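You operate a simulated robot arm through the tools that you are given. There is no shell and no other tool. Be economical: measure what you need, move in short steps, check, and stop when the job is done.

The job below is to be done with a simulated robot arm. You get a single attempt, and the scene is never put back.

Task
Get the tee key out of the deck box and tighten the pink plate bolt.
Fine: free both clamps, lay the cover plate on the axle plate and leave the box open. Stand the key back where it stood in the box. Leave the brown bolt as it is. Mind fingers under the cover; drop neither cover nor key.

The check looks at the end state, three seconds after you hand in, the way a careful person would. Anything else that was tipped, shoved, dropped, spilled or broken makes it a failure. A push-on lid holds only when it is set on centred and level and pressed home; a screw cap is set on level and turned clockwise until tight.

Robot
A 5-joint arm with a two-finger parallel gripper, fixed in place. Base frame: the origin is at the foot of the arm, x ahead of it, y to its left, z up. Units: m, rad, N and s.
Its first joint turns from -1.152 to 1.152 rad. The tool tilts only in the upright plane through the base axis and itself; it spins freely about its own axis. Payload 2.9 kg.
The TCP is the grasp point between the finger pads, 0.03 m short of the fingertips. In the tool frame z runs along the fingers and y along their closing line. Largest opening 0.11 m; finger width 0.02, thickness 0.01; the body of the gripper, 0.048 by 0.112 m, starts 0.055 m behind the TCP.
Orientation is told as [roll, pitch, yaw] about the base's x, y, z axes, in that order, counted from this pose: with the fingers straight down and closing along the base's y, the tool's x points along the base's -x, its y along +y and its z along -z.

Tools
- The arm moves only by the tool jog_arm. Its argument "series" is a list of rows, each a list of 7 numbers: the shift along the tool's x, y, z in m, then the turn, a rotation vector about the tool's x, y, z in rad, then the opening, from 0 (shut) to 1 (fully open). In form: [[tx, ty, tz, rx, ry, rz, grip], ...]. A call has 1 to 12 rows; each row is the pose to reach, as a shift and turn from the pose commanded when the call began, along the tool's axes at that moment. Each row takes 0.2 s and may step no farther than 0.05 m and 0.15 rad from the row before; otherwise, or with a gripper value out of range, the whole call is refused. A pose out of reach is approached as far as the arm can. The call stops where the force on the tool passes 40 N (or 10 N more than at its start, if that is more) or the arm is blocked; 0.2 s more then pass. Each finger travels about 0.108 m/s and halts on what it meets, pressing with about 43 N; the grip force reading is that of the motor and also rises with nothing between the fingers. The clock runs only during rows and for 0.2 s after the last one: add rows that repeat a pose to give the fingers time. The reply holds the time, the measured pose of the TCP, the force on the tool along the base axes, the opening and the grip force, in the units named above and with some noise.
- Cameras (640 x 400 px; columns grow to the right, rows downward): "scene" is fixed at [0.02, -0.4556, 0.576]; the picture's right is [0.86, -0.52, 0.00], its down [-0.41, -0.68, -0.60] and it looks along [0.31, 0.51, -0.80] (base axes); focal length 230 px, centre (320, 200). "wrist" rides on the gripper at [-0.036, 0, -0.057] in the tool frame; the picture's right is [0.00, -1.00, 0.00], its down [0.97, 0.00, -0.24] and it looks along [0.24, 0.00, 0.97] (tool axes); focal length 218 px, centre (320, 200). There is no depth. A picture from a camera that has moved, and an enlarged one, comes with that camera's place and axes in the base frame and with its lens.
- camera(camera): a new picture of that camera. It takes no simulated time.
- enlarge(camera, box): a new picture of the part [left, top, right, bottom] of that camera's present view, enlarged. It takes no simulated time.
- sign_off(): hands the job in; it is judged then, once.

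Go step by step. Nothing tells you positions but the pictures and the camera data: compare them with the known pose of the tool, close in by small moves and look again before you grip or let go. The budget is 120 turns and 76 pictures, counting those below and the enlarged ones. Unless the task says otherwise, let go and move clear before handing in, and close with one line.

The tools are called after ">>>" by a JSON object that holds its "api" and its "payload". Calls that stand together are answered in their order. jog_arm: Moves the arm, as the interface text tells. Its arguments: {"type":"object","properties":{"series":{"type":"array","items":{"type":"array","items":{"type":"number"}}}},"required":["series"]} The other tools are called the same way: camera (camera) takes a picture; enlarge (camera, box) takes an enlarged picture of a part of a camera's view; sign_off () hands the job in.

At the start:

```text
time_s: 0.0
eef_pos: [0.4176, -0.2176, 0.3278]
orientation: [0.002, 0.001, 0.001]
ft_force: [-0.1, 0.6, 1.1]
finger_gap: 0.1098
finger_force: 0.0
```

scene: 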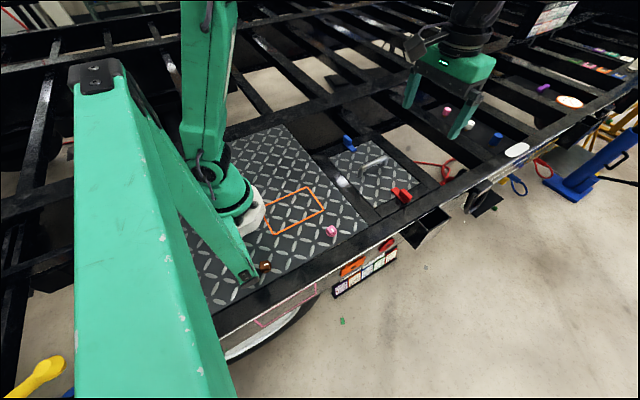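
wrist: 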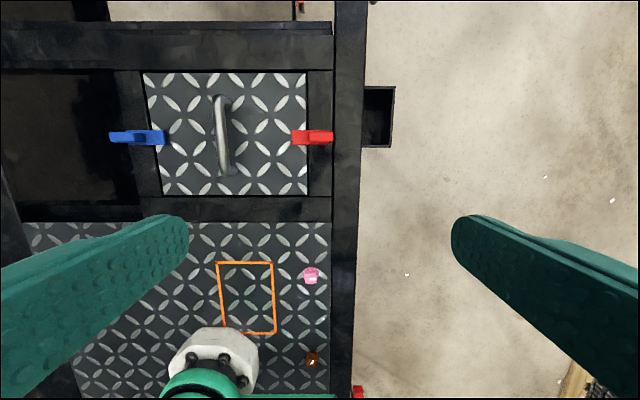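

I see a cover plate with a handle, held by a blue and a red clamp, plus the pink and brown bolts on the axle plate and an orange outline that probably marks where the cover goes. I'll look closer first.

>>> {"api": "enlarge", "payload": {"camera": "scene", "box": [310, 110, 470, 250]}}

>>> {"api": "enlarge", "payload": {"camera": "wrist", "box": [90, 60, 350, 220]}}

>>> {"api": "enlarge", "payload": {"camera": "wrist", "box": [150, 210, 390, 400]}}

>>> {"api": "enlarge", "payload": {"camera": "scene", "box": [220, 160, 420, 300]}}

```text
2.86 times, centred on (390, 180) of scene
camera zoom: at [0.02, -0.4556, 0.576], right [0.86, -0.52, 0.0], down [-0.41, -0.68, -0.6], along [0.31, 0.51, -0.8], focal length 657 px, centre (120, 257)
```

zoom: 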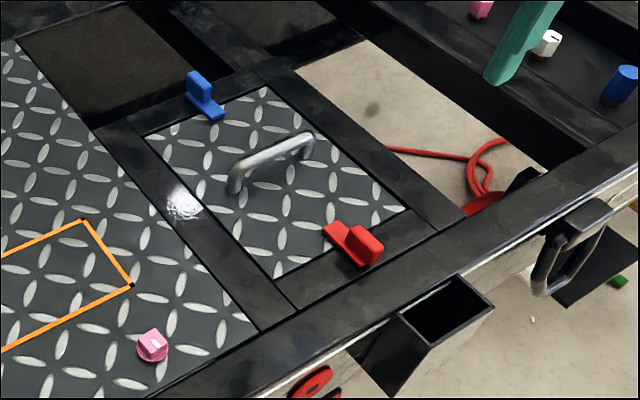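

```text
2.46 times, centred on (220, 140) of wrist
camera zoom: at [0.4552, -0.2181, 0.3843], right [0.0, -1.0, 0.0], down [-0.97, 0.0, 0.24], along [-0.24, 0.0, -0.97], focal length 537 px, centre (566, 348)
```

zoom: 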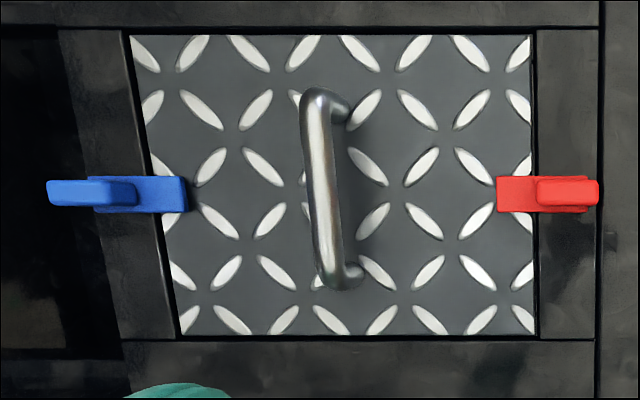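

```text
2.11 times, centred on (270, 305) of wrist
camera zoom: at [0.4552, -0.2181, 0.3843], right [0.0, -1.0, 0.0], down [-0.97, 0.0, 0.24], along [-0.24, 0.0, -0.97], focal length 460 px, centre (425, -21)
```

zoom: 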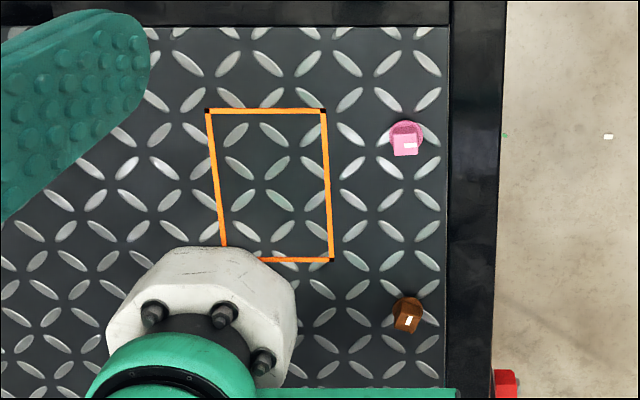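

```text
2.86 times, centred on (320, 230) of scene
camera zoom: at [0.02, -0.4556, 0.576], right [0.86, -0.52, 0.0], down [-0.41, -0.68, -0.6], along [0.31, 0.51, -0.8], focal length 657 px, centre (320, 114)
```

zoom: 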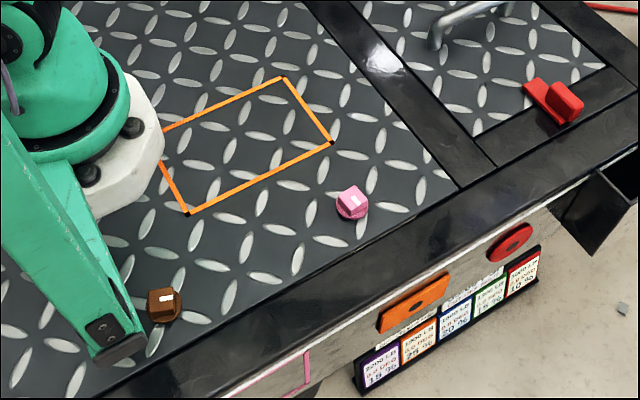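

The two views together put the deck at about z = -0.01. The cover spans x 0.37–0.57 and y -0.20–0.07, the clamps are near (0.47, -0.21) and (0.47, 0.09), and the pink bolt is near (0.21, -0.20). I'll move closer to study the clamps.

>>> {"api": "jog_arm", "payload": {"series": [[-0.016, 0.015, 0.04, 0, 0, 0, 1], [-0.033, 0.03, 0.08, 0, 0, 0, 1], [-0.05, 0.045, 0.12, 0, 0, 0, 1], [-0.066, 0.06, 0.16, 0, 0, 0, 1], [-0.066, 0.06, 0.178, 0, 0, 0, 1]]}}

>>> {"api": "camera", "payload": {"camera": "wrist"}}

>>> {"api": "camera", "payload": {"camera": "scene"}}

```text
time_s: 1.2
eef_pos: [0.4848, -0.161, 0.1497]
orientation: [-0.001, 0.001, -0.003]
ft_force: [0.1, -0.1, 0.3]
finger_gap: 0.1098
finger_force: 0.1
```

```text
69 pictures are left
camera wrist: at [0.5214, -0.1605, 0.2069], right [0.0, -1.0, 0.0], down [-0.97, 0.0, 0.24], along [-0.24, 0.0, -0.97], focal length 218 px, centre (320, 200)
```

wrist: 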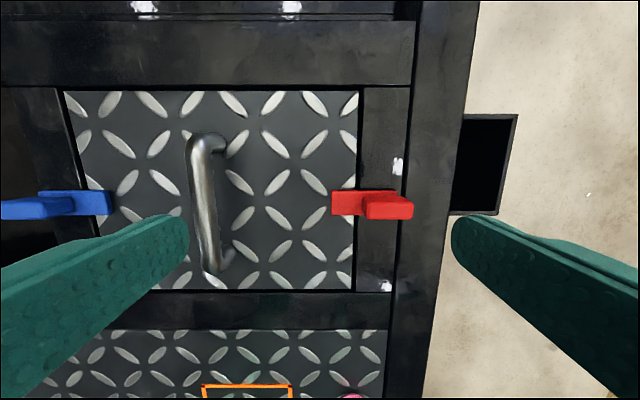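

```text
68 pictures are left
```

scene: 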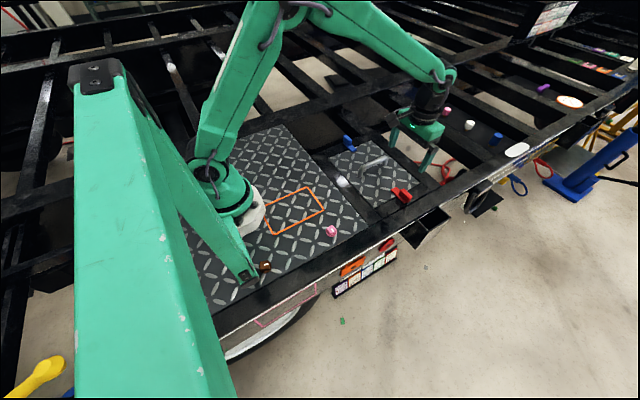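

The clamps each look like a flat foot over the cover edge with a raised grip block outboard. I'll enlarge them.

>>> {"api": "enlarge", "payload": {"camera": "wrist", "box": [310, 160, 430, 240]}}

>>> {"api": "enlarge", "payload": {"camera": "scene", "box": [330, 120, 430, 215]}}

```text
5.00 times, centred on (370, 200) of wrist
camera zoom: at [0.5214, -0.1605, 0.2069], right [0.0, -1.0, 0.0], down [-0.97, 0.0, 0.24], along [-0.24, 0.0, -0.97], focal length 1091 px, centre (70, 200)
```

zoom: 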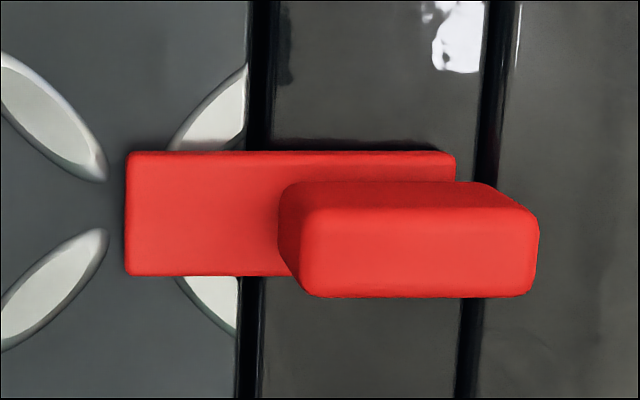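

```text
4.21 times, centred on (380, 168) of scene
camera zoom: at [0.02, -0.4556, 0.576], right [0.86, -0.52, 0.0], down [-0.41, -0.68, -0.6], along [0.31, 0.51, -0.8], focal length 968 px, centre (67, 337)
```

zoom: 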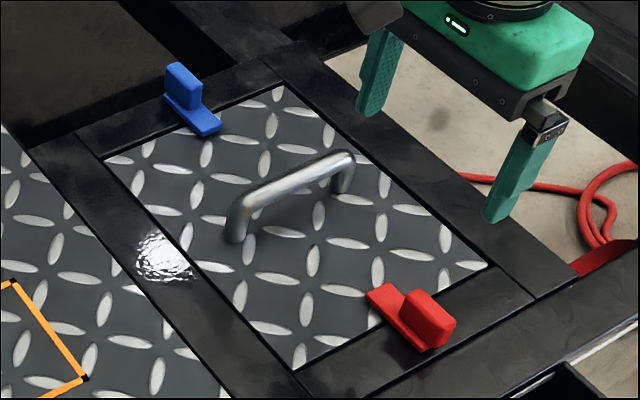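

The clamps look like slides: a base strip with a thin fin along y. I'll spin the tool so the fingers close along x and hover over the red fin at about (0.468, -0.2185).

>>> {"api": "jog_arm", "payload": {"series": [[0.0015, -0.005, 0.004, 0, 0, 0.143, 1], [0.003, -0.01, 0.008, 0, 0, 0.286, 1], [0.0045, -0.015, 0.012, 0, 0, 0.428, 1], [0.006, -0.021, 0.016, 0, 0, 0.571, 1], [0.0075, -0.026, 0.02, 0, 0, 0.714, 1], [0.009, -0.031, 0.024, 0, 0, 0.857, 1], [0.0105, -0.037, 0.028, 0, 0, 1.0, 1], [0.012, -0.042, 0.032, 0, 0, 1.142, 1], [0.0135, -0.047, 0.036, 0, 0, 1.285, 1], [0.015, -0.052, 0.04, 0, 0, 1.428, 1], [0.0168, -0.0575, 0.045, 0, 0, 1.571, 1]]}}

>>> {"api": "camera", "payload": {"camera": "wrist"}}

```text
time_s: 3.6
eef_pos: [0.4664, -0.2167, 0.1042]
orientation: [0.001, 0.001, -1.574]
ft_force: [0.1, 0.1, -0.2]
finger_gap: 0.11
finger_force: 0.1
```

```text
65 pictures are left
camera wrist: at [0.4682, -0.2518, 0.1616], right [-1.0, 0.0, 0.0], down [0.0, 0.97, 0.24], along [0.0, 0.24, -0.97], focal length 218 px, centre (320, 200)
```

wrist: 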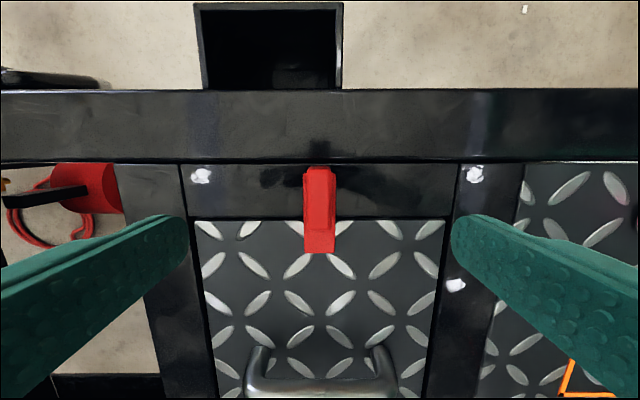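

The fin is centred between the fingers. I'll go down to z≈0.04 and grip it.

>>> {"api": "jog_arm", "payload": {"series": [[-0.003, 0, 0.03, 0, 0, 0, 1], [-0.003, 0, 0.055, 0, 0, 0, 1], [-0.003, 0, 0.065, 0, 0, 0, 1], [-0.003, 0, 0.065, 0, 0, 0, 0.5], [-0.003, 0, 0.065, 0, 0, 0, 0.1], [-0.003, 0, 0.065, 0, 0, 0, 0.05], [-0.003, 0, 0.065, 0, 0, 0, 0.05]]}}

>>> {"api": "camera", "payload": {"camera": "wrist"}}

>>> {"api": "enlarge", "payload": {"camera": "scene", "box": [330, 120, 430, 215]}}

```text
time_s: 5.2
eef_pos: [0.4671, -0.218, 0.0387]
orientation: [0.003, -0.003, -1.571]
ft_force: [13.0, -0.4, -9.8]
finger_gap: 0.0161
finger_force: 44.9
```

```text
64 pictures are left
camera wrist: at [0.4685, -0.2549, 0.0967], right [-1.0, 0.0, 0.0], down [0.0, 0.97, 0.24], along [0.0, 0.24, -0.97], focal length 218 px, centre (320, 200)
```

wrist: 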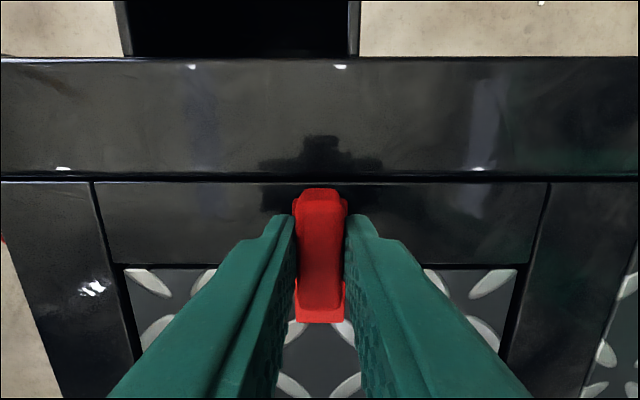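

```text
4.21 times, centred on (380, 168) of scene
camera zoom: at [0.0201, -0.4556, 0.5759], right [0.86, -0.52, 0.0], down [-0.41, -0.68, -0.6], along [0.31, 0.51, -0.8], focal length 968 px, centre (67, 337)
```

zoom: 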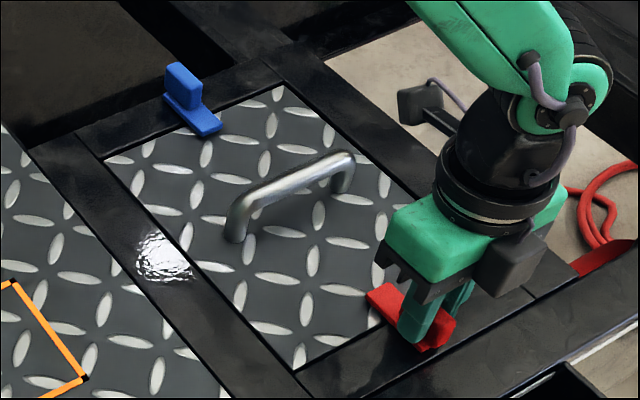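

The red fin is gripped (16 mm). I'll try sliding it outboard along -y in small steps.

>>> {"api": "jog_arm", "payload": {"series": [[-0.005, 0, 0, 0, 0, 0, 0.05], [-0.01, 0, 0, 0, 0, 0, 0.05], [-0.015, 0, 0, 0, 0, 0, 0.05], [-0.02, 0, 0, 0, 0, 0, 0.05], [-0.025, 0, 0, 0, 0, 0, 0.05]]}}

>>> {"api": "camera", "payload": {"camera": "wrist"}}

```text
time_s: 5.7
eef_pos: [0.4677, -0.2197, 0.0398]
orientation: [-0.005, 0.002, -1.563]
ft_force: [1.2, 2.6, -1.5]
finger_gap: 0.0157
finger_force: 44.9
stopped in row 2: the force on the tool passed its limit (the readings are from after the stop); the commanded pose is now the measured one
```

```text
62 pictures are left
camera wrist: at [0.4694, -0.2562, 0.0966], right [-1.0, -0.01, 0.0], down [-0.01, 0.97, 0.24], along [-0.01, 0.24, -0.97], focal length 218 px, centre (320, 200)
```

wrist: 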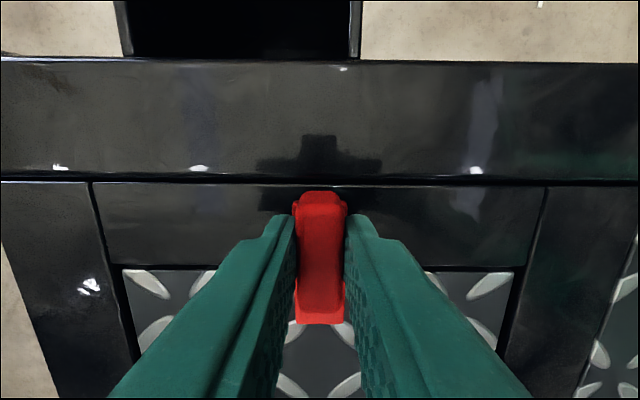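

Pulling was blocked, so these are turn-buttons pivoting under the fin. I'll try twisting about the tool axis.

>>> {"api": "jog_arm", "payload": {"series": [[0, 0, 0, 0, 0, 0.08, 0.05], [0, 0, 0, 0, 0, 0.16, 0.05], [0, 0, 0, 0, 0, 0.24, 0.05], [0, 0, 0, 0, 0, 0.32, 0.05]]}}

>>> {"api": "camera", "payload": {"camera": "wrist"}}

```text
time_s: 6.7
eef_pos: [0.4679, -0.2217, 0.0393]
orientation: [-0.006, 0.0, -1.88]
ft_force: [-1.3, -0.6, 0.9]
finger_gap: 0.0222
finger_force: 45.1
```

```text
61 pictures are left
camera wrist: at [0.458, -0.2551, 0.0967], right [-0.95, 0.31, 0.01], down [0.3, 0.92, 0.24], along [0.07, 0.23, -0.97], focal length 218 px, centre (320, 200)
```

wrist: 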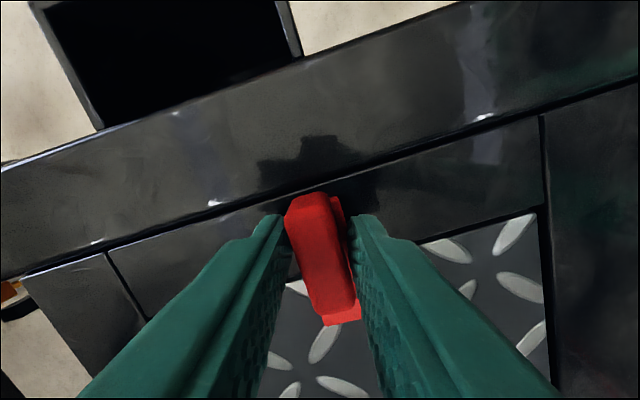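

The fin didn't follow; the fingers were forced open instead. I'll undo that and twist the other way.

>>> {"api": "jog_arm", "payload": {"series": [[0, 0, 0, 0, 0, -0.12, 0.05], [0, 0, 0, 0, 0, -0.22, 0.05], [0, 0, 0, 0, 0, -0.32, 0.05], [0, 0, 0, 0, 0, -0.32, 0.05], [0, 0, 0, 0, 0, -0.4, 0.05], [0, 0, 0, 0, 0, -0.48, 0.05], [0, 0, 0, 0, 0, -0.56, 0.05]]}}

>>> {"api": "camera", "payload": {"camera": "wrist"}}

```text
time_s: 8.3
eef_pos: [0.4681, -0.2208, 0.0392]
orientation: [-0.004, 0.004, -1.321]
ft_force: [2.9, 4.2, 4.3]
finger_gap: 0.0159
finger_force: 45.7
```

```text
60 pictures are left
camera wrist: at [0.4783, -0.2553, 0.0965], right [-0.97, -0.25, 0.0], down [-0.24, 0.94, 0.24], along [-0.06, 0.23, -0.97], focal length 218 px, centre (320, 200)
```

wrist: 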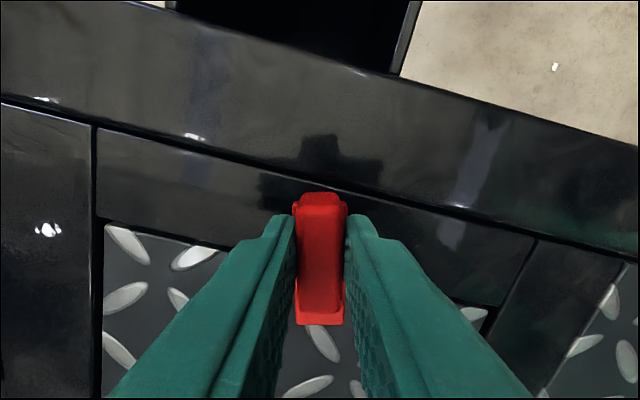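

It turns in this direction (counter-clockwise from above). I'll continue to 90°.

>>> {"api": "jog_arm", "payload": {"series": [[0, 0, 0, 0, 0, -0.12, 0.05], [0, 0, 0, 0, 0, -0.24, 0.05], [0, 0, 0, 0, 0, -0.36, 0.05], [0, 0, 0, 0, 0, -0.48, 0.05], [0, 0, 0, 0, 0, -0.6, 0.05], [0, 0, 0, 0, 0, -0.72, 0.05], [0, 0, 0, 0, 0, -0.84, 0.05], [0, 0, 0, 0, 0, -0.96, 0.05], [0, 0, 0, 0, 0, -1.08, 0.05], [0, 0, 0, 0, 0, -1.2, 0.05], [0, 0, 0, 0, 0, -1.31, 0.05]]}}

>>> {"api": "camera", "payload": {"camera": "wrist"}}

```text
time_s: 10.4
eef_pos: [0.4679, -0.2193, 0.0387]
orientation: [0.002, 0.0, -0.196]
ft_force: [3.7, 0.1, -0.6]
finger_gap: 0.0158
finger_force: 45.1
stopped in row 10: the force on the tool passed its limit (the readings are from after the stop); the commanded pose is now the measured one
```

```text
59 pictures are left
camera wrist: at [0.5054, -0.2262, 0.0966], right [-0.19, -0.98, 0.0], down [-0.95, 0.19, 0.24], along [-0.24, 0.05, -0.97], focal length 218 px, centre (320, 200)
```

wrist: 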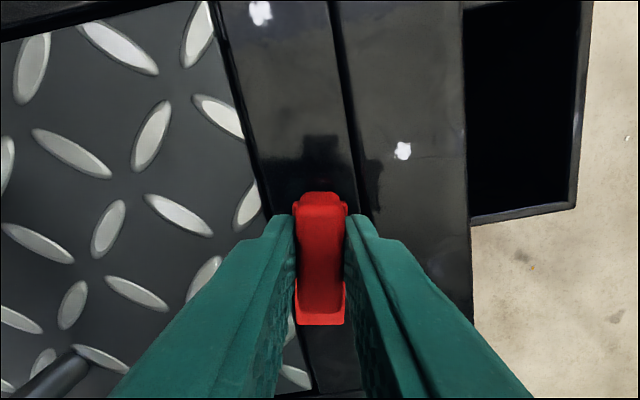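

It's nearly parallel to the edge now. I'll nudge a bit further to see whether this is the end stop.

>>> {"api": "jog_arm", "payload": {"series": [[0, 0, 0, 0, 0, -0.04, 0.05], [0, 0, 0, 0, 0, -0.08, 0.05], [0, 0, 0, 0, 0, -0.12, 0.05], [0, 0, 0, 0, 0, -0.16, 0.05], [0, 0, 0, 0, 0, -0.2, 0.05]]}}

```text
time_s: 11.6
eef_pos: [0.47, -0.2198, 0.0397]
orientation: [0.004, 0.002, 0.007]
ft_force: [-3.6, 12.5, -0.5]
finger_gap: 0.0158
finger_force: 44.9
```

The red clamp is at 90°. I'll release, lift, and check it from above.

>>> {"api": "jog_arm", "payload": {"series": [[0, 0, 0, 0, 0, 0, 0.3], [0, 0, 0, 0, 0, 0, 0.5], [0, 0, -0.03, 0, 0, 0, 0.7], [0, 0, -0.07, 0, 0, 0, 1], [0, 0.045, -0.1, 0, 0, 0, 1], [0, 0.09, -0.1, 0, 0, 0, 1], [0, 0.135, -0.1, 0, 0, 0, 1], [0, 0.18, -0.1, 0, 0, 0, 1], [0, 0.225, -0.1, 0, 0, 0, 1]]}}

>>> {"api": "camera", "payload": {"camera": "wrist"}}

>>> {"api": "enlarge", "payload": {"camera": "scene", "box": [330, 120, 430, 215]}}

```text
refused: row 5 steps farther than a row can; nothing moved
```

```text
58 pictures are left
camera wrist: at [0.5062, -0.2188, 0.0966], right [0.01, -1.0, 0.0], down [-0.97, -0.01, 0.24], along [-0.24, 0.0, -0.97], focal length 218 px, centre (320, 200)
```

wrist: 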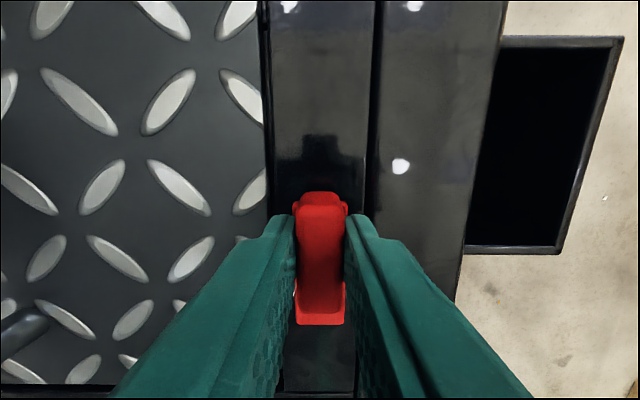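

```text
4.21 times, centred on (380, 168) of scene
camera zoom: at [0.02, -0.4556, 0.576], right [0.86, -0.52, 0.0], down [-0.41, -0.68, -0.6], along [0.31, 0.51, -0.8], focal length 968 px, centre (67, 337)
```

zoom: 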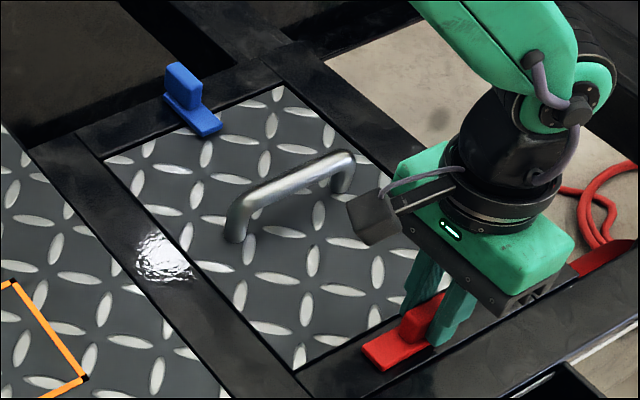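

The red foot is clear of the cover. I'll release it and move across to the blue clamp, turning the tool 90° on the way.

>>> {"api": "jog_arm", "payload": {"series": [[0, 0, 0, 0, 0, 0, 0.3], [0, 0, 0, 0, 0, 0, 0.5], [0, 0, -0.03, 0, 0, 0, 0.7], [0, 0, -0.07, 0, 0, 0, 1], [0, 0.04, -0.08, 0, 0, 0.14, 1], [0, 0.08, -0.08, 0, 0, 0.28, 1], [0, 0.12, -0.08, 0, 0, 0.42, 1], [0, 0.16, -0.08, 0, 0, 0.56, 1], [0, 0.2, -0.08, 0, 0, 0.7, 1], [0, 0.24, -0.08, 0, 0, 0.84, 1], [0, 0.28, -0.08, 0, 0, 0.98, 1], [0, 0.312, -0.08, 0, 0, 1.12, 1]]}}

>>> {"api": "jog_arm", "payload": {"series": [[0, 0, 0, 0, 0, 0.15, 1], [0, 0, 0, 0, 0, 0.3, 1], [0, 0, 0, 0, 0, 0.45, 1]]}}

>>> {"api": "camera", "payload": {"camera": "wrist"}}

>>> {"api": "enlarge", "payload": {"camera": "scene", "box": [330, 120, 430, 215]}}

```text
time_s: 14.2
eef_pos: [0.4681, 0.0924, 0.1184]
orientation: [0.001, 0.001, -1.117]
ft_force: [-0.4, 0.4, 0.5]
finger_gap: 0.1101
finger_force: 0.0
```

```text
time_s: 15.0
eef_pos: [0.4678, 0.0932, 0.1179]
orientation: [-0.001, 0.001, -1.569]
ft_force: [-0.5, 0.5, 0.4]
finger_gap: 0.1099
finger_force: 0.0
```

```text
56 pictures are left
camera wrist: at [0.4691, 0.0565, 0.1763], right [-1.0, 0.0, 0.0], down [0.0, 0.97, 0.24], along [0.0, 0.24, -0.97], focal length 218 px, centre (320, 200)
```

wrist: 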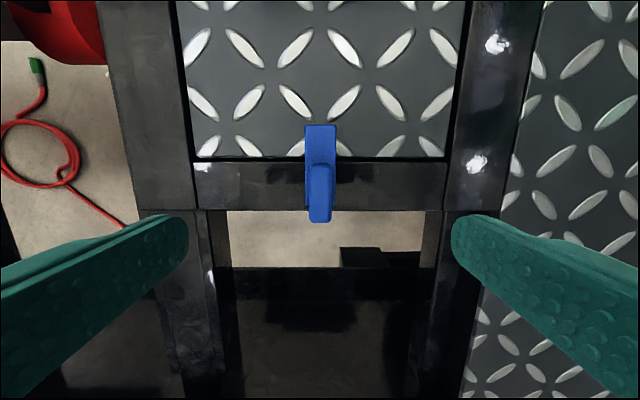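

```text
4.21 times, centred on (380, 168) of scene
camera zoom: at [0.02, -0.4556, 0.576], right [0.86, -0.52, 0.0], down [-0.41, -0.68, -0.6], along [0.31, 0.51, -0.8], focal length 968 px, centre (67, 337)
```

zoom: 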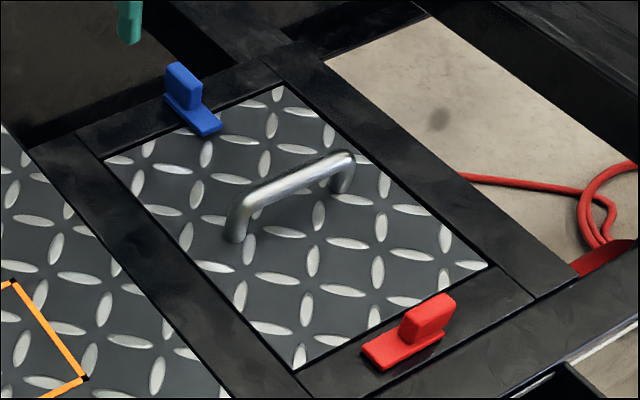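

I'll lower onto the blue fin, centred at about y = 0.089, and grip it.

>>> {"api": "jog_arm", "payload": {"series": [[-0.004, 0, 0.04, 0, 0, 0, 1], [-0.004, 0, 0.07, 0, 0, 0, 1], [-0.004, 0, 0.079, 0, 0, 0, 1], [-0.004, 0, 0.079, 0, 0, 0, 0.5], [-0.004, 0, 0.079, 0, 0, 0, 0.1], [-0.004, 0, 0.079, 0, 0, 0, 0.05], [-0.004, 0, 0.079, 0, 0, 0, 0.05]]}}

>>> {"api": "camera", "payload": {"camera": "wrist"}}

```text
time_s: 16.6
eef_pos: [0.4679, 0.0874, 0.0399]
orientation: [0.003, 0.0, -1.566]
ft_force: [13.9, -0.3, -10.7]
finger_gap: 0.0157
finger_force: 45.5
```

```text
54 pictures are left
camera wrist: at [0.4688, 0.0518, 0.0973], right [-1.0, 0.0, 0.0], down [-0.01, 0.97, 0.24], along [0.0, 0.24, -0.97], focal length 218 px, centre (320, 200)
```

wrist: 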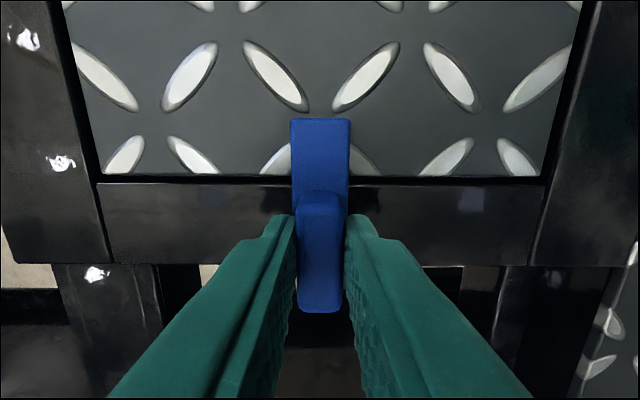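

The blue fin is gripped. I'll test a small twist in the same direction as the red one.

>>> {"api": "jog_arm", "payload": {"series": [[0, 0, 0, 0, 0, -0.06, 0.05], [0, 0, 0, 0, 0, -0.12, 0.05], [0, 0, 0, 0, 0, -0.18, 0.05], [0, 0, 0, 0, 0, -0.24, 0.05]]}}

```text
time_s: 17.6
eef_pos: [0.4682, 0.0876, 0.0396]
orientation: [0.002, 0.0, -1.326]
ft_force: [29.0, -12.1, -25.8]
finger_gap: 0.0155
finger_force: 45.4
```

>>> {"api": "camera", "payload": {"camera": "wrist"}}

```text
53 pictures are left
camera wrist: at [0.4775, 0.0529, 0.0973], right [-0.97, -0.24, 0.0], down [-0.24, 0.94, 0.24], along [-0.05, 0.23, -0.97], focal length 218 px, centre (320, 200)
```

wrist: 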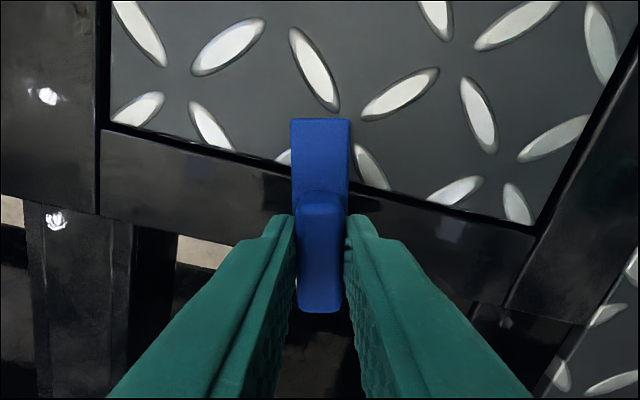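

It turns along with me. Continuing to 90°.

>>> {"api": "jog_arm", "payload": {"series": [[0, 0, 0, 0, 0, -0.12, 0.05], [0, 0, 0, 0, 0, -0.24, 0.05], [0, 0, 0, 0, 0, -0.36, 0.05], [0, 0, 0, 0, 0, -0.48, 0.05], [0, 0, 0, 0, 0, -0.6, 0.05], [0, 0, 0, 0, 0, -0.72, 0.05], [0, 0, 0, 0, 0, -0.84, 0.05], [0, 0, 0, 0, 0, -0.96, 0.05], [0, 0, 0, 0, 0, -1.08, 0.05], [0, 0, 0, 0, 0, -1.2, 0.05], [0, 0, 0, 0, 0, -1.32, 0.05]]}}

```text
time_s: 20.0
eef_pos: [0.4681, 0.0882, 0.0414]
orientation: [0.002, -0.001, -0.005]
ft_force: [10.6, -20.9, -9.0]
finger_gap: 0.0155
finger_force: 44.9
```

I'll release blue, lift, and move over the handle at about (0.47, -0.064).

>>> {"api": "jog_arm", "payload": {"series": [[0, 0, 0, 0, 0, 0, 0.3], [0, 0, 0, 0, 0, 0, 0.5], [0, 0, -0.03, 0, 0, 0, 0.7], [0, 0, -0.07, 0, 0, 0, 1], [0, -0.04, -0.09, 0, 0, 0, 1], [0, -0.08, -0.09, 0, 0, 0, 1], [0, -0.12, -0.09, 0, 0, 0, 1], [0, -0.152, -0.09, 0, 0, 0, 1]]}}

>>> {"api": "camera", "payload": {"camera": "wrist"}}

>>> {"api": "enlarge", "payload": {"camera": "scene", "box": [330, 120, 430, 215]}}

```text
time_s: 21.8
eef_pos: [0.466, -0.065, 0.13]
orientation: [0.0, 0.001, -0.005]
ft_force: [-0.1, 0.0, -0.3]
finger_gap: 0.1101
finger_force: 0.1
```

```text
52 pictures are left
camera wrist: at [0.503, -0.0645, 0.1873], right [0.0, -1.0, 0.0], down [-0.97, 0.0, 0.24], along [-0.24, 0.0, -0.97], focal length 218 px, centre (320, 200)
```

wrist: 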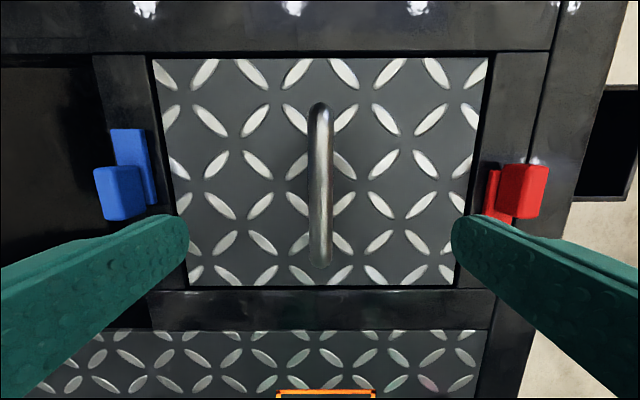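

```text
4.21 times, centred on (380, 168) of scene
camera zoom: at [0.02, -0.4556, 0.576], right [0.86, -0.52, 0.0], down [-0.41, -0.68, -0.6], along [0.31, 0.51, -0.8], focal length 968 px, centre (67, 337)
```

zoom: 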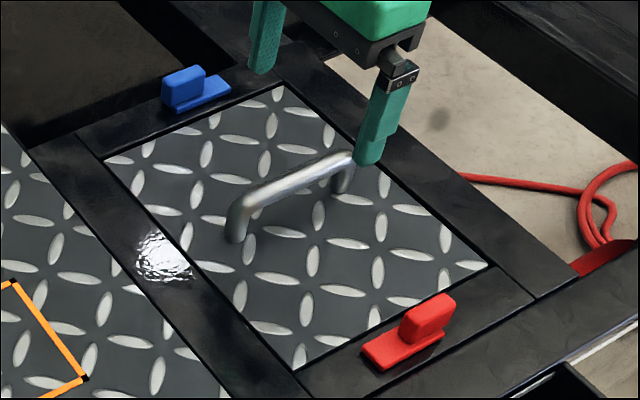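

Both clamps are clear of the cover. I'll descend on the handle centre (x≈0.4695) and grip the bar.

>>> {"api": "jog_arm", "payload": {"series": [[-0.0025, 0, 0.04, 0, 0, 0, 1], [-0.0025, 0, 0.08, 0, 0, 0, 1], [-0.0025, 0, 0.1, 0, 0, 0, 1], [-0.0025, 0, 0.1, 0, 0, 0, 0.5], [-0.0025, 0, 0.1, 0, 0, 0, 0.1], [-0.0025, 0, 0.1, 0, 0, 0, 0.02], [-0.0025, 0, 0.1, 0, 0, 0, 0.02], [-0.0025, 0, 0.1, 0, 0, 0, 0.02]]}}

>>> {"api": "camera", "payload": {"camera": "wrist"}}

>>> {"api": "enlarge", "payload": {"camera": "scene", "box": [330, 120, 430, 215]}}

```text
time_s: 23.6
eef_pos: [0.4693, -0.063, 0.0293]
orientation: [-0.001, 0.0, -0.004]
ft_force: [0.9, 1.0, 0.4]
finger_gap: 0.0174
finger_force: 42.8
```

```text
50 pictures are left
camera wrist: at [0.5069, -0.0631, 0.0872], right [-0.01, -1.0, 0.0], down [-0.97, 0.01, 0.24], along [-0.24, 0.0, -0.97], focal length 218 px, centre (320, 200)
```

wrist: 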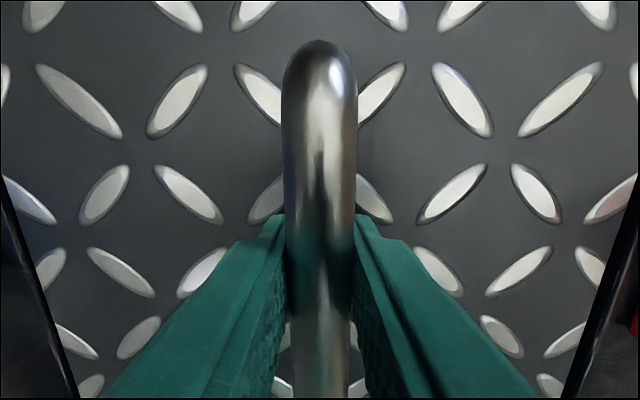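

```text
4.21 times, centred on (380, 168) of scene
camera zoom: at [0.02, -0.4556, 0.576], right [0.86, -0.52, 0.0], down [-0.41, -0.68, -0.6], along [0.31, 0.51, -0.8], focal length 968 px, centre (67, 337)
```

zoom: 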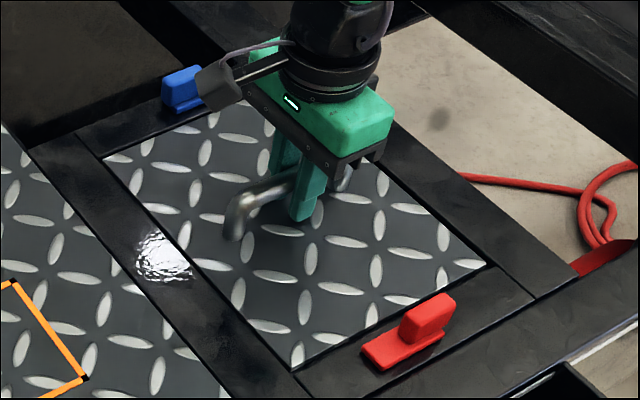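

The grip on the bar is good (17 mm). Lifting slowly, straight up.

>>> {"api": "jog_arm", "payload": {"series": [[0, 0, -0.005, 0, 0, 0, 0.02], [0, 0, -0.012, 0, 0, 0, 0.02], [0, 0, -0.024, 0, 0, 0, 0.02], [0, 0, -0.04, 0, 0, 0, 0.02], [0, 0, -0.06, 0, 0, 0, 0.02], [0, 0, -0.08, 0, 0, 0, 0.02], [0, 0, -0.1, 0, 0, 0, 0.02], [0, 0, -0.12, 0, 0, 0, 0.02], [0, 0, -0.14, 0, 0, 0, 0.02]]}}

>>> {"api": "camera", "payload": {"camera": "scene"}}

>>> {"api": "camera", "payload": {"camera": "wrist"}}

```text
time_s: 25.6
eef_pos: [0.4686, -0.0642, 0.1707]
orientation: [0.001, 0.0, -0.005]
ft_force: [0.1, -0.2, -6.4]
finger_gap: 0.0173
finger_force: 42.7
```

```text
48 pictures are left
```

scene: 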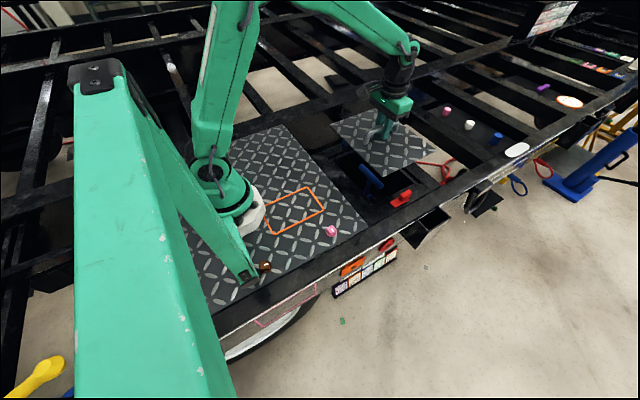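

```text
47 pictures are left
camera wrist: at [0.5062, -0.0637, 0.2285], right [-0.01, -1.0, 0.0], down [-0.97, 0.01, 0.24], along [-0.24, 0.0, -0.97], focal length 218 px, centre (320, 200)
```

wrist: 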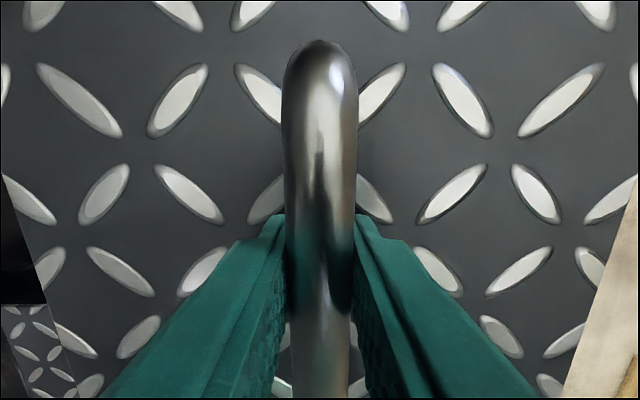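

The cover is up and I can see a blue T key standing in the box. I'll carry the cover to the free left part of the axle plate, centred at about (0.205, 0.19) and clear of the bolts and the arm's foot.

>>> {"api": "jog_arm", "payload": {"series": [[0.012, 0.012, 0, 0, 0, 0, 0.02], [0.034, 0.033, 0, 0, 0, 0, 0.02], [0.058, 0.056, 0, 0, 0, 0, 0.02], [0.082, 0.079, 0, 0, 0, 0, 0.02], [0.106, 0.102, 0, 0, 0, 0, 0.02], [0.13, 0.125, 0, 0, 0, 0, 0.02], [0.154, 0.148, 0, 0, 0, 0, 0.02], [0.178, 0.171, 0, 0, 0, 0, 0.02], [0.202, 0.194, 0, 0, 0, 0, 0.02], [0.226, 0.217, 0, 0, 0, 0, 0.02], [0.248, 0.239, 0, 0, 0, 0, 0.02], [0.264, 0.254, 0, 0, 0, 0, 0.02]]}}

>>> {"api": "camera", "payload": {"camera": "scene"}}

>>> {"api": "camera", "payload": {"camera": "wrist"}}

```text
time_s: 28.2
eef_pos: [0.2057, 0.1947, 0.1692]
orientation: [0.0, -0.001, -0.007]
ft_force: [-1.1, -0.2, -5.3]
finger_gap: 0.0176
finger_force: 42.9
```

```text
46 pictures are left
```

scene: 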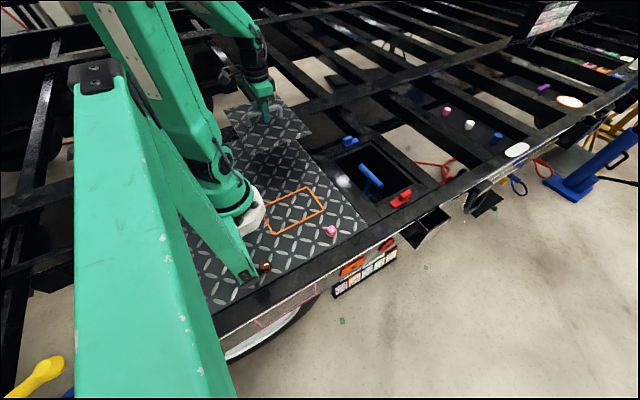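

```text
45 pictures are left
camera wrist: at [0.2425, 0.1938, 0.2267], right [-0.01, -1.0, 0.0], down [-0.97, 0.01, 0.24], along [-0.24, 0.0, -0.97], focal length 218 px, centre (320, 200)
```

wrist: 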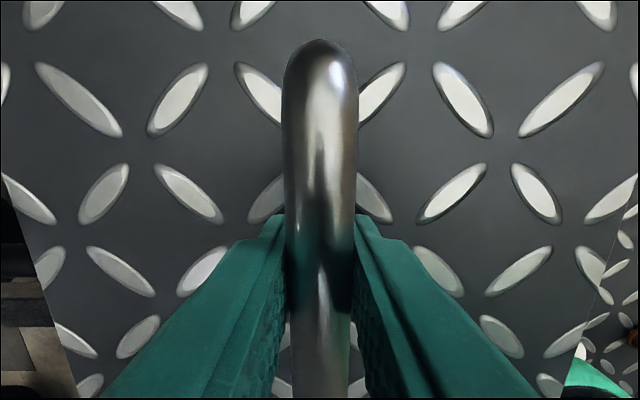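

The plate's far corner is at about (0.305, 0.342), so the cover fits here. I'll shift y slightly and lower it, slowing near contact.

>>> {"api": "jog_arm", "payload": {"series": [[0, -0.003, 0.015, 0, 0, 0, 0.02], [0, -0.006, 0.04, 0, 0, 0, 0.02], [0, -0.008, 0.065, 0, 0, 0, 0.02], [0, -0.008, 0.09, 0, 0, 0, 0.02], [0, -0.008, 0.105, 0, 0, 0, 0.02], [0, -0.008, 0.112, 0, 0, 0, 0.02], [0, -0.008, 0.112, 0, 0, 0, 0.02]]}}

>>> {"api": "enlarge", "payload": {"camera": "scene", "box": [180, 80, 340, 180]}}

>>> {"api": "camera", "payload": {"camera": "wrist"}}

```text
time_s: 29.8
eef_pos: [0.2073, 0.1854, 0.0571]
orientation: [0.0, 0.0, -0.005]
ft_force: [0.8, 0.2, -5.9]
finger_gap: 0.0172
finger_force: 43.2
```

```text
4.00 times, centred on (260, 130) of scene
camera zoom: at [0.02, -0.4556, 0.576], right [0.86, -0.52, 0.0], down [-0.41, -0.68, -0.6], along [0.31, 0.51, -0.8], focal length 920 px, centre (560, 480)
```

zoom: 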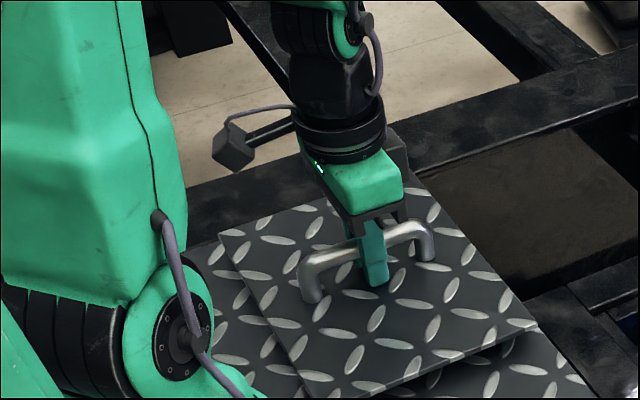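

```text
43 pictures are left
camera wrist: at [0.2439, 0.1845, 0.1145], right [-0.01, -1.0, 0.0], down [-0.97, 0.01, 0.24], along [-0.24, 0.0, -0.97], focal length 218 px, centre (320, 200)
```

wrist: 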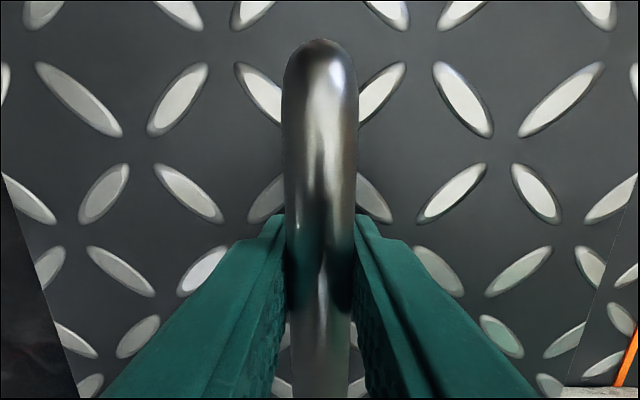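

About 2 cm to go. Lowering in 2 mm steps until contact.

>>> {"api": "jog_arm", "payload": {"series": [[0, 0, 0.002, 0, 0, 0, 0.02], [0, 0, 0.004, 0, 0, 0, 0.02], [0, 0, 0.006, 0, 0, 0, 0.02], [0, 0, 0.008, 0, 0, 0, 0.02], [0, 0, 0.01, 0, 0, 0, 0.02], [0, 0, 0.012, 0, 0, 0, 0.02]]}}

```text
time_s: 31.2
eef_pos: [0.2063, 0.1843, 0.0465]
orientation: [0.0, 0.001, -0.006]
ft_force: [0.0, 0.0, -5.0]
finger_gap: 0.0171
finger_force: 43.0
```

>>> {"api": "jog_arm", "payload": {"series": [[0, 0, 0.002, 0, 0, 0, 0.02], [0, 0, 0.004, 0, 0, 0, 0.02], [0, 0, 0.006, 0, 0, 0, 0.02], [0, 0, 0.006, 0, 0, 0, 0.02]]}}

```text
time_s: 32.2
eef_pos: [0.2061, 0.1848, 0.0404]
orientation: [0.0, -0.001, -0.004]
ft_force: [-6.5, -1.5, 22.4]
finger_gap: 0.0175
finger_force: 43.5
```

Contact made (fz went to +22 N). I'll ease up 1 mm, open the fingers and lift clear.

>>> {"api": "jog_arm", "payload": {"series": [[0, 0, -0.0015, 0, 0, 0, 0.02], [0, 0, -0.0015, 0, 0, 0, 0.25], [0, 0, -0.0015, 0, 0, 0, 0.4], [0, 0, -0.0015, 0, 0, 0, 0.5], [0, 0, -0.03, 0, 0, 0, 0.5], [0, 0, -0.07, 0, 0, 0, 0.5], [0, 0, -0.11, 0, 0, 0, 0.5]]}}

>>> {"api": "camera", "payload": {"camera": "scene"}}

>>> {"api": "camera", "payload": {"camera": "wrist"}}

```text
time_s: 33.8
eef_pos: [0.2031, 0.1838, 0.1521]
orientation: [0.001, 0.001, -0.005]
ft_force: [-0.5, -0.1, 0.9]
finger_gap: 0.0553
finger_force: 0.0
```

```text
42 pictures are left
```

scene: 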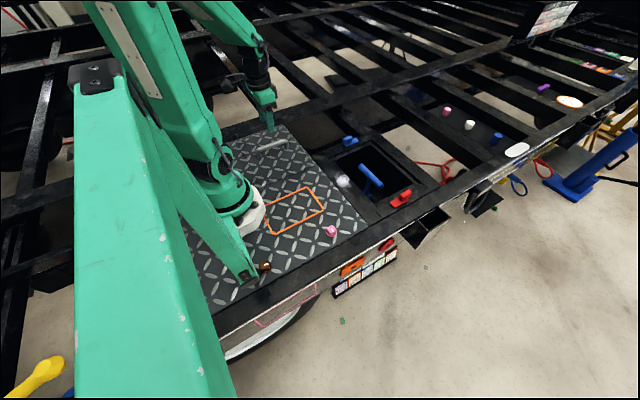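

```text
41 pictures are left
camera wrist: at [0.2413, 0.1842, 0.2097], right [-0.01, -1.0, 0.0], down [-0.97, 0.01, 0.24], along [-0.24, 0.0, -0.97], focal length 218 px, centre (320, 200)
```

wrist: 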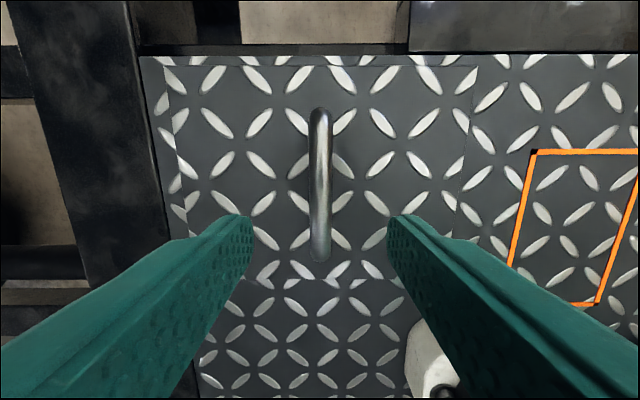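

The cover lies flat on the axle plate with margin on all sides. Next I'll move over the box to look at the key.

>>> {"api": "jog_arm", "payload": {"series": [[0, 0, -0.04, 0, 0, 0, 0.7], [-0.02, -0.02, -0.05, 0, 0, 0, 1], [-0.048, -0.044, -0.05, 0, 0, 0, 1], [-0.076, -0.07, -0.05, 0, 0, 0, 1], [-0.104, -0.096, -0.05, 0, 0, 0, 1], [-0.132, -0.122, -0.05, 0, 0, 0, 1], [-0.16, -0.148, -0.05, 0, 0, 0, 1], [-0.188, -0.174, -0.05, 0, 0, 0, 1], [-0.216, -0.2, -0.05, 0, 0, 0, 1], [-0.244, -0.226, -0.05, 0, 0, 0, 1], [-0.256, -0.244, -0.05, 0, 0, 0, 1]]}}

>>> {"api": "camera", "payload": {"camera": "wrist"}}

>>> {"api": "enlarge", "payload": {"camera": "scene", "box": [325, 125, 435, 215]}}

```text
time_s: 36.2
eef_pos: [0.4612, -0.0618, 0.199]
orientation: [-0.002, 0.0, -0.007]
ft_force: [0.2, 0.6, -0.3]
finger_gap: 0.1098
finger_force: 0.1
```

```text
40 pictures are left
camera wrist: at [0.4976, -0.0611, 0.2572], right [-0.01, -1.0, 0.0], down [-0.97, 0.01, 0.24], along [-0.24, 0.0, -0.97], focal length 218 px, centre (320, 200)
```

wrist: 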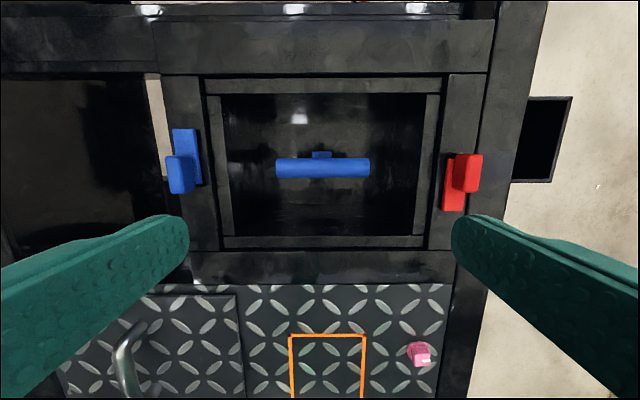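

```text
4.44 times, centred on (380, 170) of scene
camera zoom: at [0.02, -0.4556, 0.576], right [0.86, -0.52, 0.0], down [-0.41, -0.68, -0.6], along [0.31, 0.51, -0.8], focal length 1022 px, centre (53, 333)
```

zoom: 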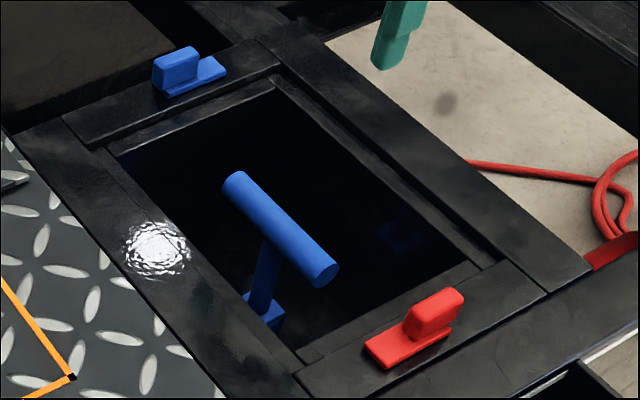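

The key's T bar lies along y at about (0.469, -0.067, -0.033), with its shaft below. I'll spin the tool so the fingers close along x and hover over the bar.

>>> {"api": "jog_arm", "payload": {"series": [[-0.001, 0, 0.01, 0, 0, -0.143, 1], [-0.002, -0.001, 0.02, 0, 0, -0.286, 1], [-0.003, -0.001, 0.03, 0, 0, -0.428, 1], [-0.004, -0.002, 0.04, 0, 0, -0.571, 1], [-0.005, -0.002, 0.05, 0, 0, -0.714, 1], [-0.006, -0.003, 0.06, 0, 0, -0.857, 1], [-0.007, -0.003, 0.07, 0, 0, -1.0, 1], [-0.008, -0.004, 0.08, 0, 0, -1.142, 1], [-0.008, -0.004, 0.09, 0, 0, -1.285, 1], [-0.008, -0.005, 0.1, 0, 0, -1.428, 1], [-0.008, -0.005, 0.1, 0, 0, -1.578, 1]]}}

>>> {"api": "camera", "payload": {"camera": "wrist"}}

```text
time_s: 38.6
eef_pos: [0.4694, -0.0665, 0.1007]
orientation: [0.0, -0.001, 1.575]
ft_force: [0.5, 0.8, -0.2]
finger_gap: 0.11
finger_force: 0.1
```

```text
38 pictures are left
camera wrist: at [0.4703, -0.0305, 0.1579], right [1.0, 0.0, 0.0], down [0.0, -0.97, 0.24], along [0.0, -0.24, -0.97], focal length 218 px, centre (320, 200)
```

wrist: 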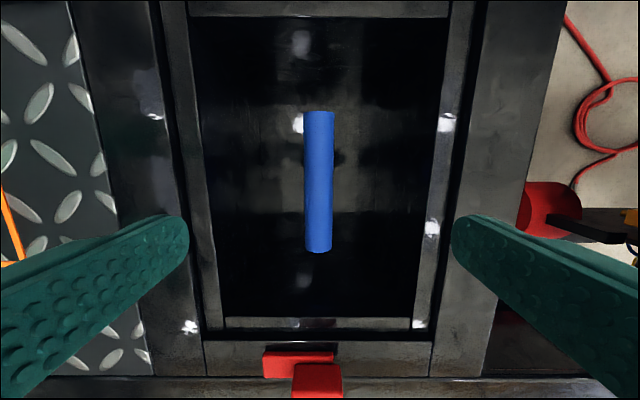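

The bar is centred in the fingers. Lowering to z≈-0.033 and closing on the bar's middle.

>>> {"api": "jog_arm", "payload": {"series": [[-0.0025, 0, 0.04, 0, 0, 0, 1], [-0.0025, 0, 0.08, 0, 0, 0, 1], [-0.0025, 0, 0.115, 0, 0, 0, 1], [-0.0025, 0, 0.134, 0, 0, 0, 1]]}}

>>> {"api": "camera", "payload": {"camera": "wrist"}}

>>> {"api": "enlarge", "payload": {"camera": "scene", "box": [325, 125, 435, 215]}}

```text
time_s: 39.6
eef_pos: [0.4704, -0.0656, -0.0327]
orientation: [0.0, 0.001, 1.573]
ft_force: [0.3, -0.3, -1.4]
finger_gap: 0.1101
finger_force: 0.1
```

```text
37 pictures are left
camera wrist: at [0.4711, -0.0285, 0.0241], right [1.0, 0.0, 0.0], down [0.0, -0.97, 0.24], along [0.0, -0.24, -0.97], focal length 218 px, centre (320, 200)
```

wrist: 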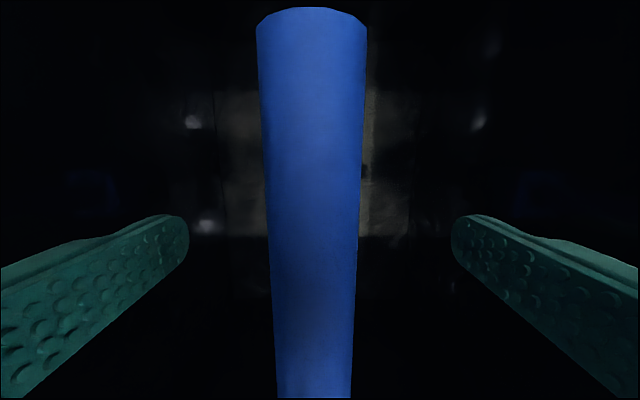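

```text
4.44 times, centred on (380, 170) of scene
camera zoom: at [0.02, -0.4556, 0.576], right [0.86, -0.52, 0.0], down [-0.41, -0.68, -0.6], along [0.31, 0.51, -0.8], focal length 1022 px, centre (53, 333)
```

zoom: 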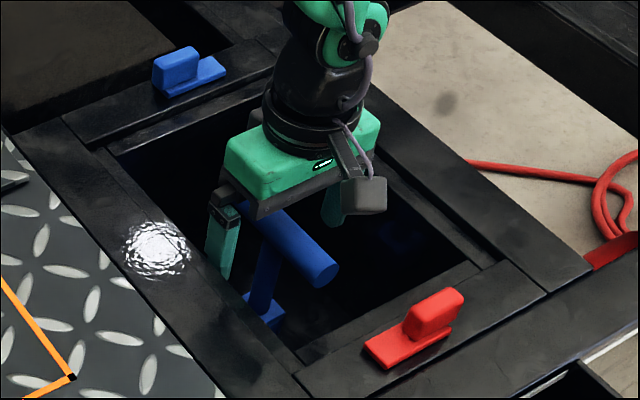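

The bar sits centrally between the fingers. Closing now.

>>> {"api": "jog_arm", "payload": {"series": [[-0.002, 0, 0.002, 0, 0, 0, 0.6], [-0.002, 0, 0.002, 0, 0, 0, 0.3], [-0.002, 0, 0.002, 0, 0, 0, 0.1], [-0.002, 0, 0.002, 0, 0, 0, 0.1], [-0.002, 0, 0.002, 0, 0, 0, 0.1]]}}

>>> {"api": "camera", "payload": {"camera": "wrist"}}

```text
time_s: 40.8
eef_pos: [0.4698, -0.0623, -0.0358]
orientation: [-0.001, 0.0, 1.572]
ft_force: [0.7, 1.3, -0.5]
finger_gap: 0.0252
finger_force: 42.8
```

```text
35 pictures are left
camera wrist: at [0.4706, -0.0263, 0.0221], right [1.0, 0.0, 0.0], down [0.0, -0.97, 0.24], along [0.0, -0.24, -0.97], focal length 218 px, centre (320, 200)
```

wrist: 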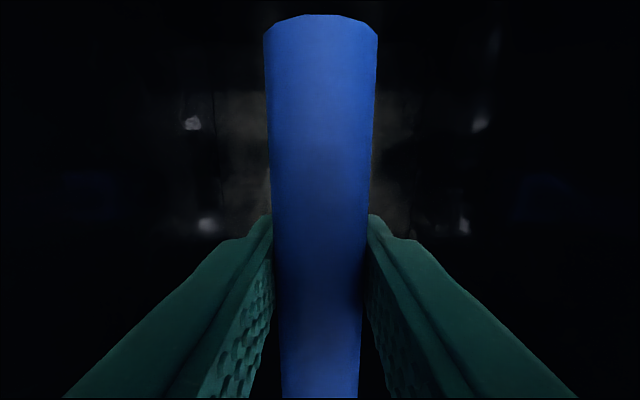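

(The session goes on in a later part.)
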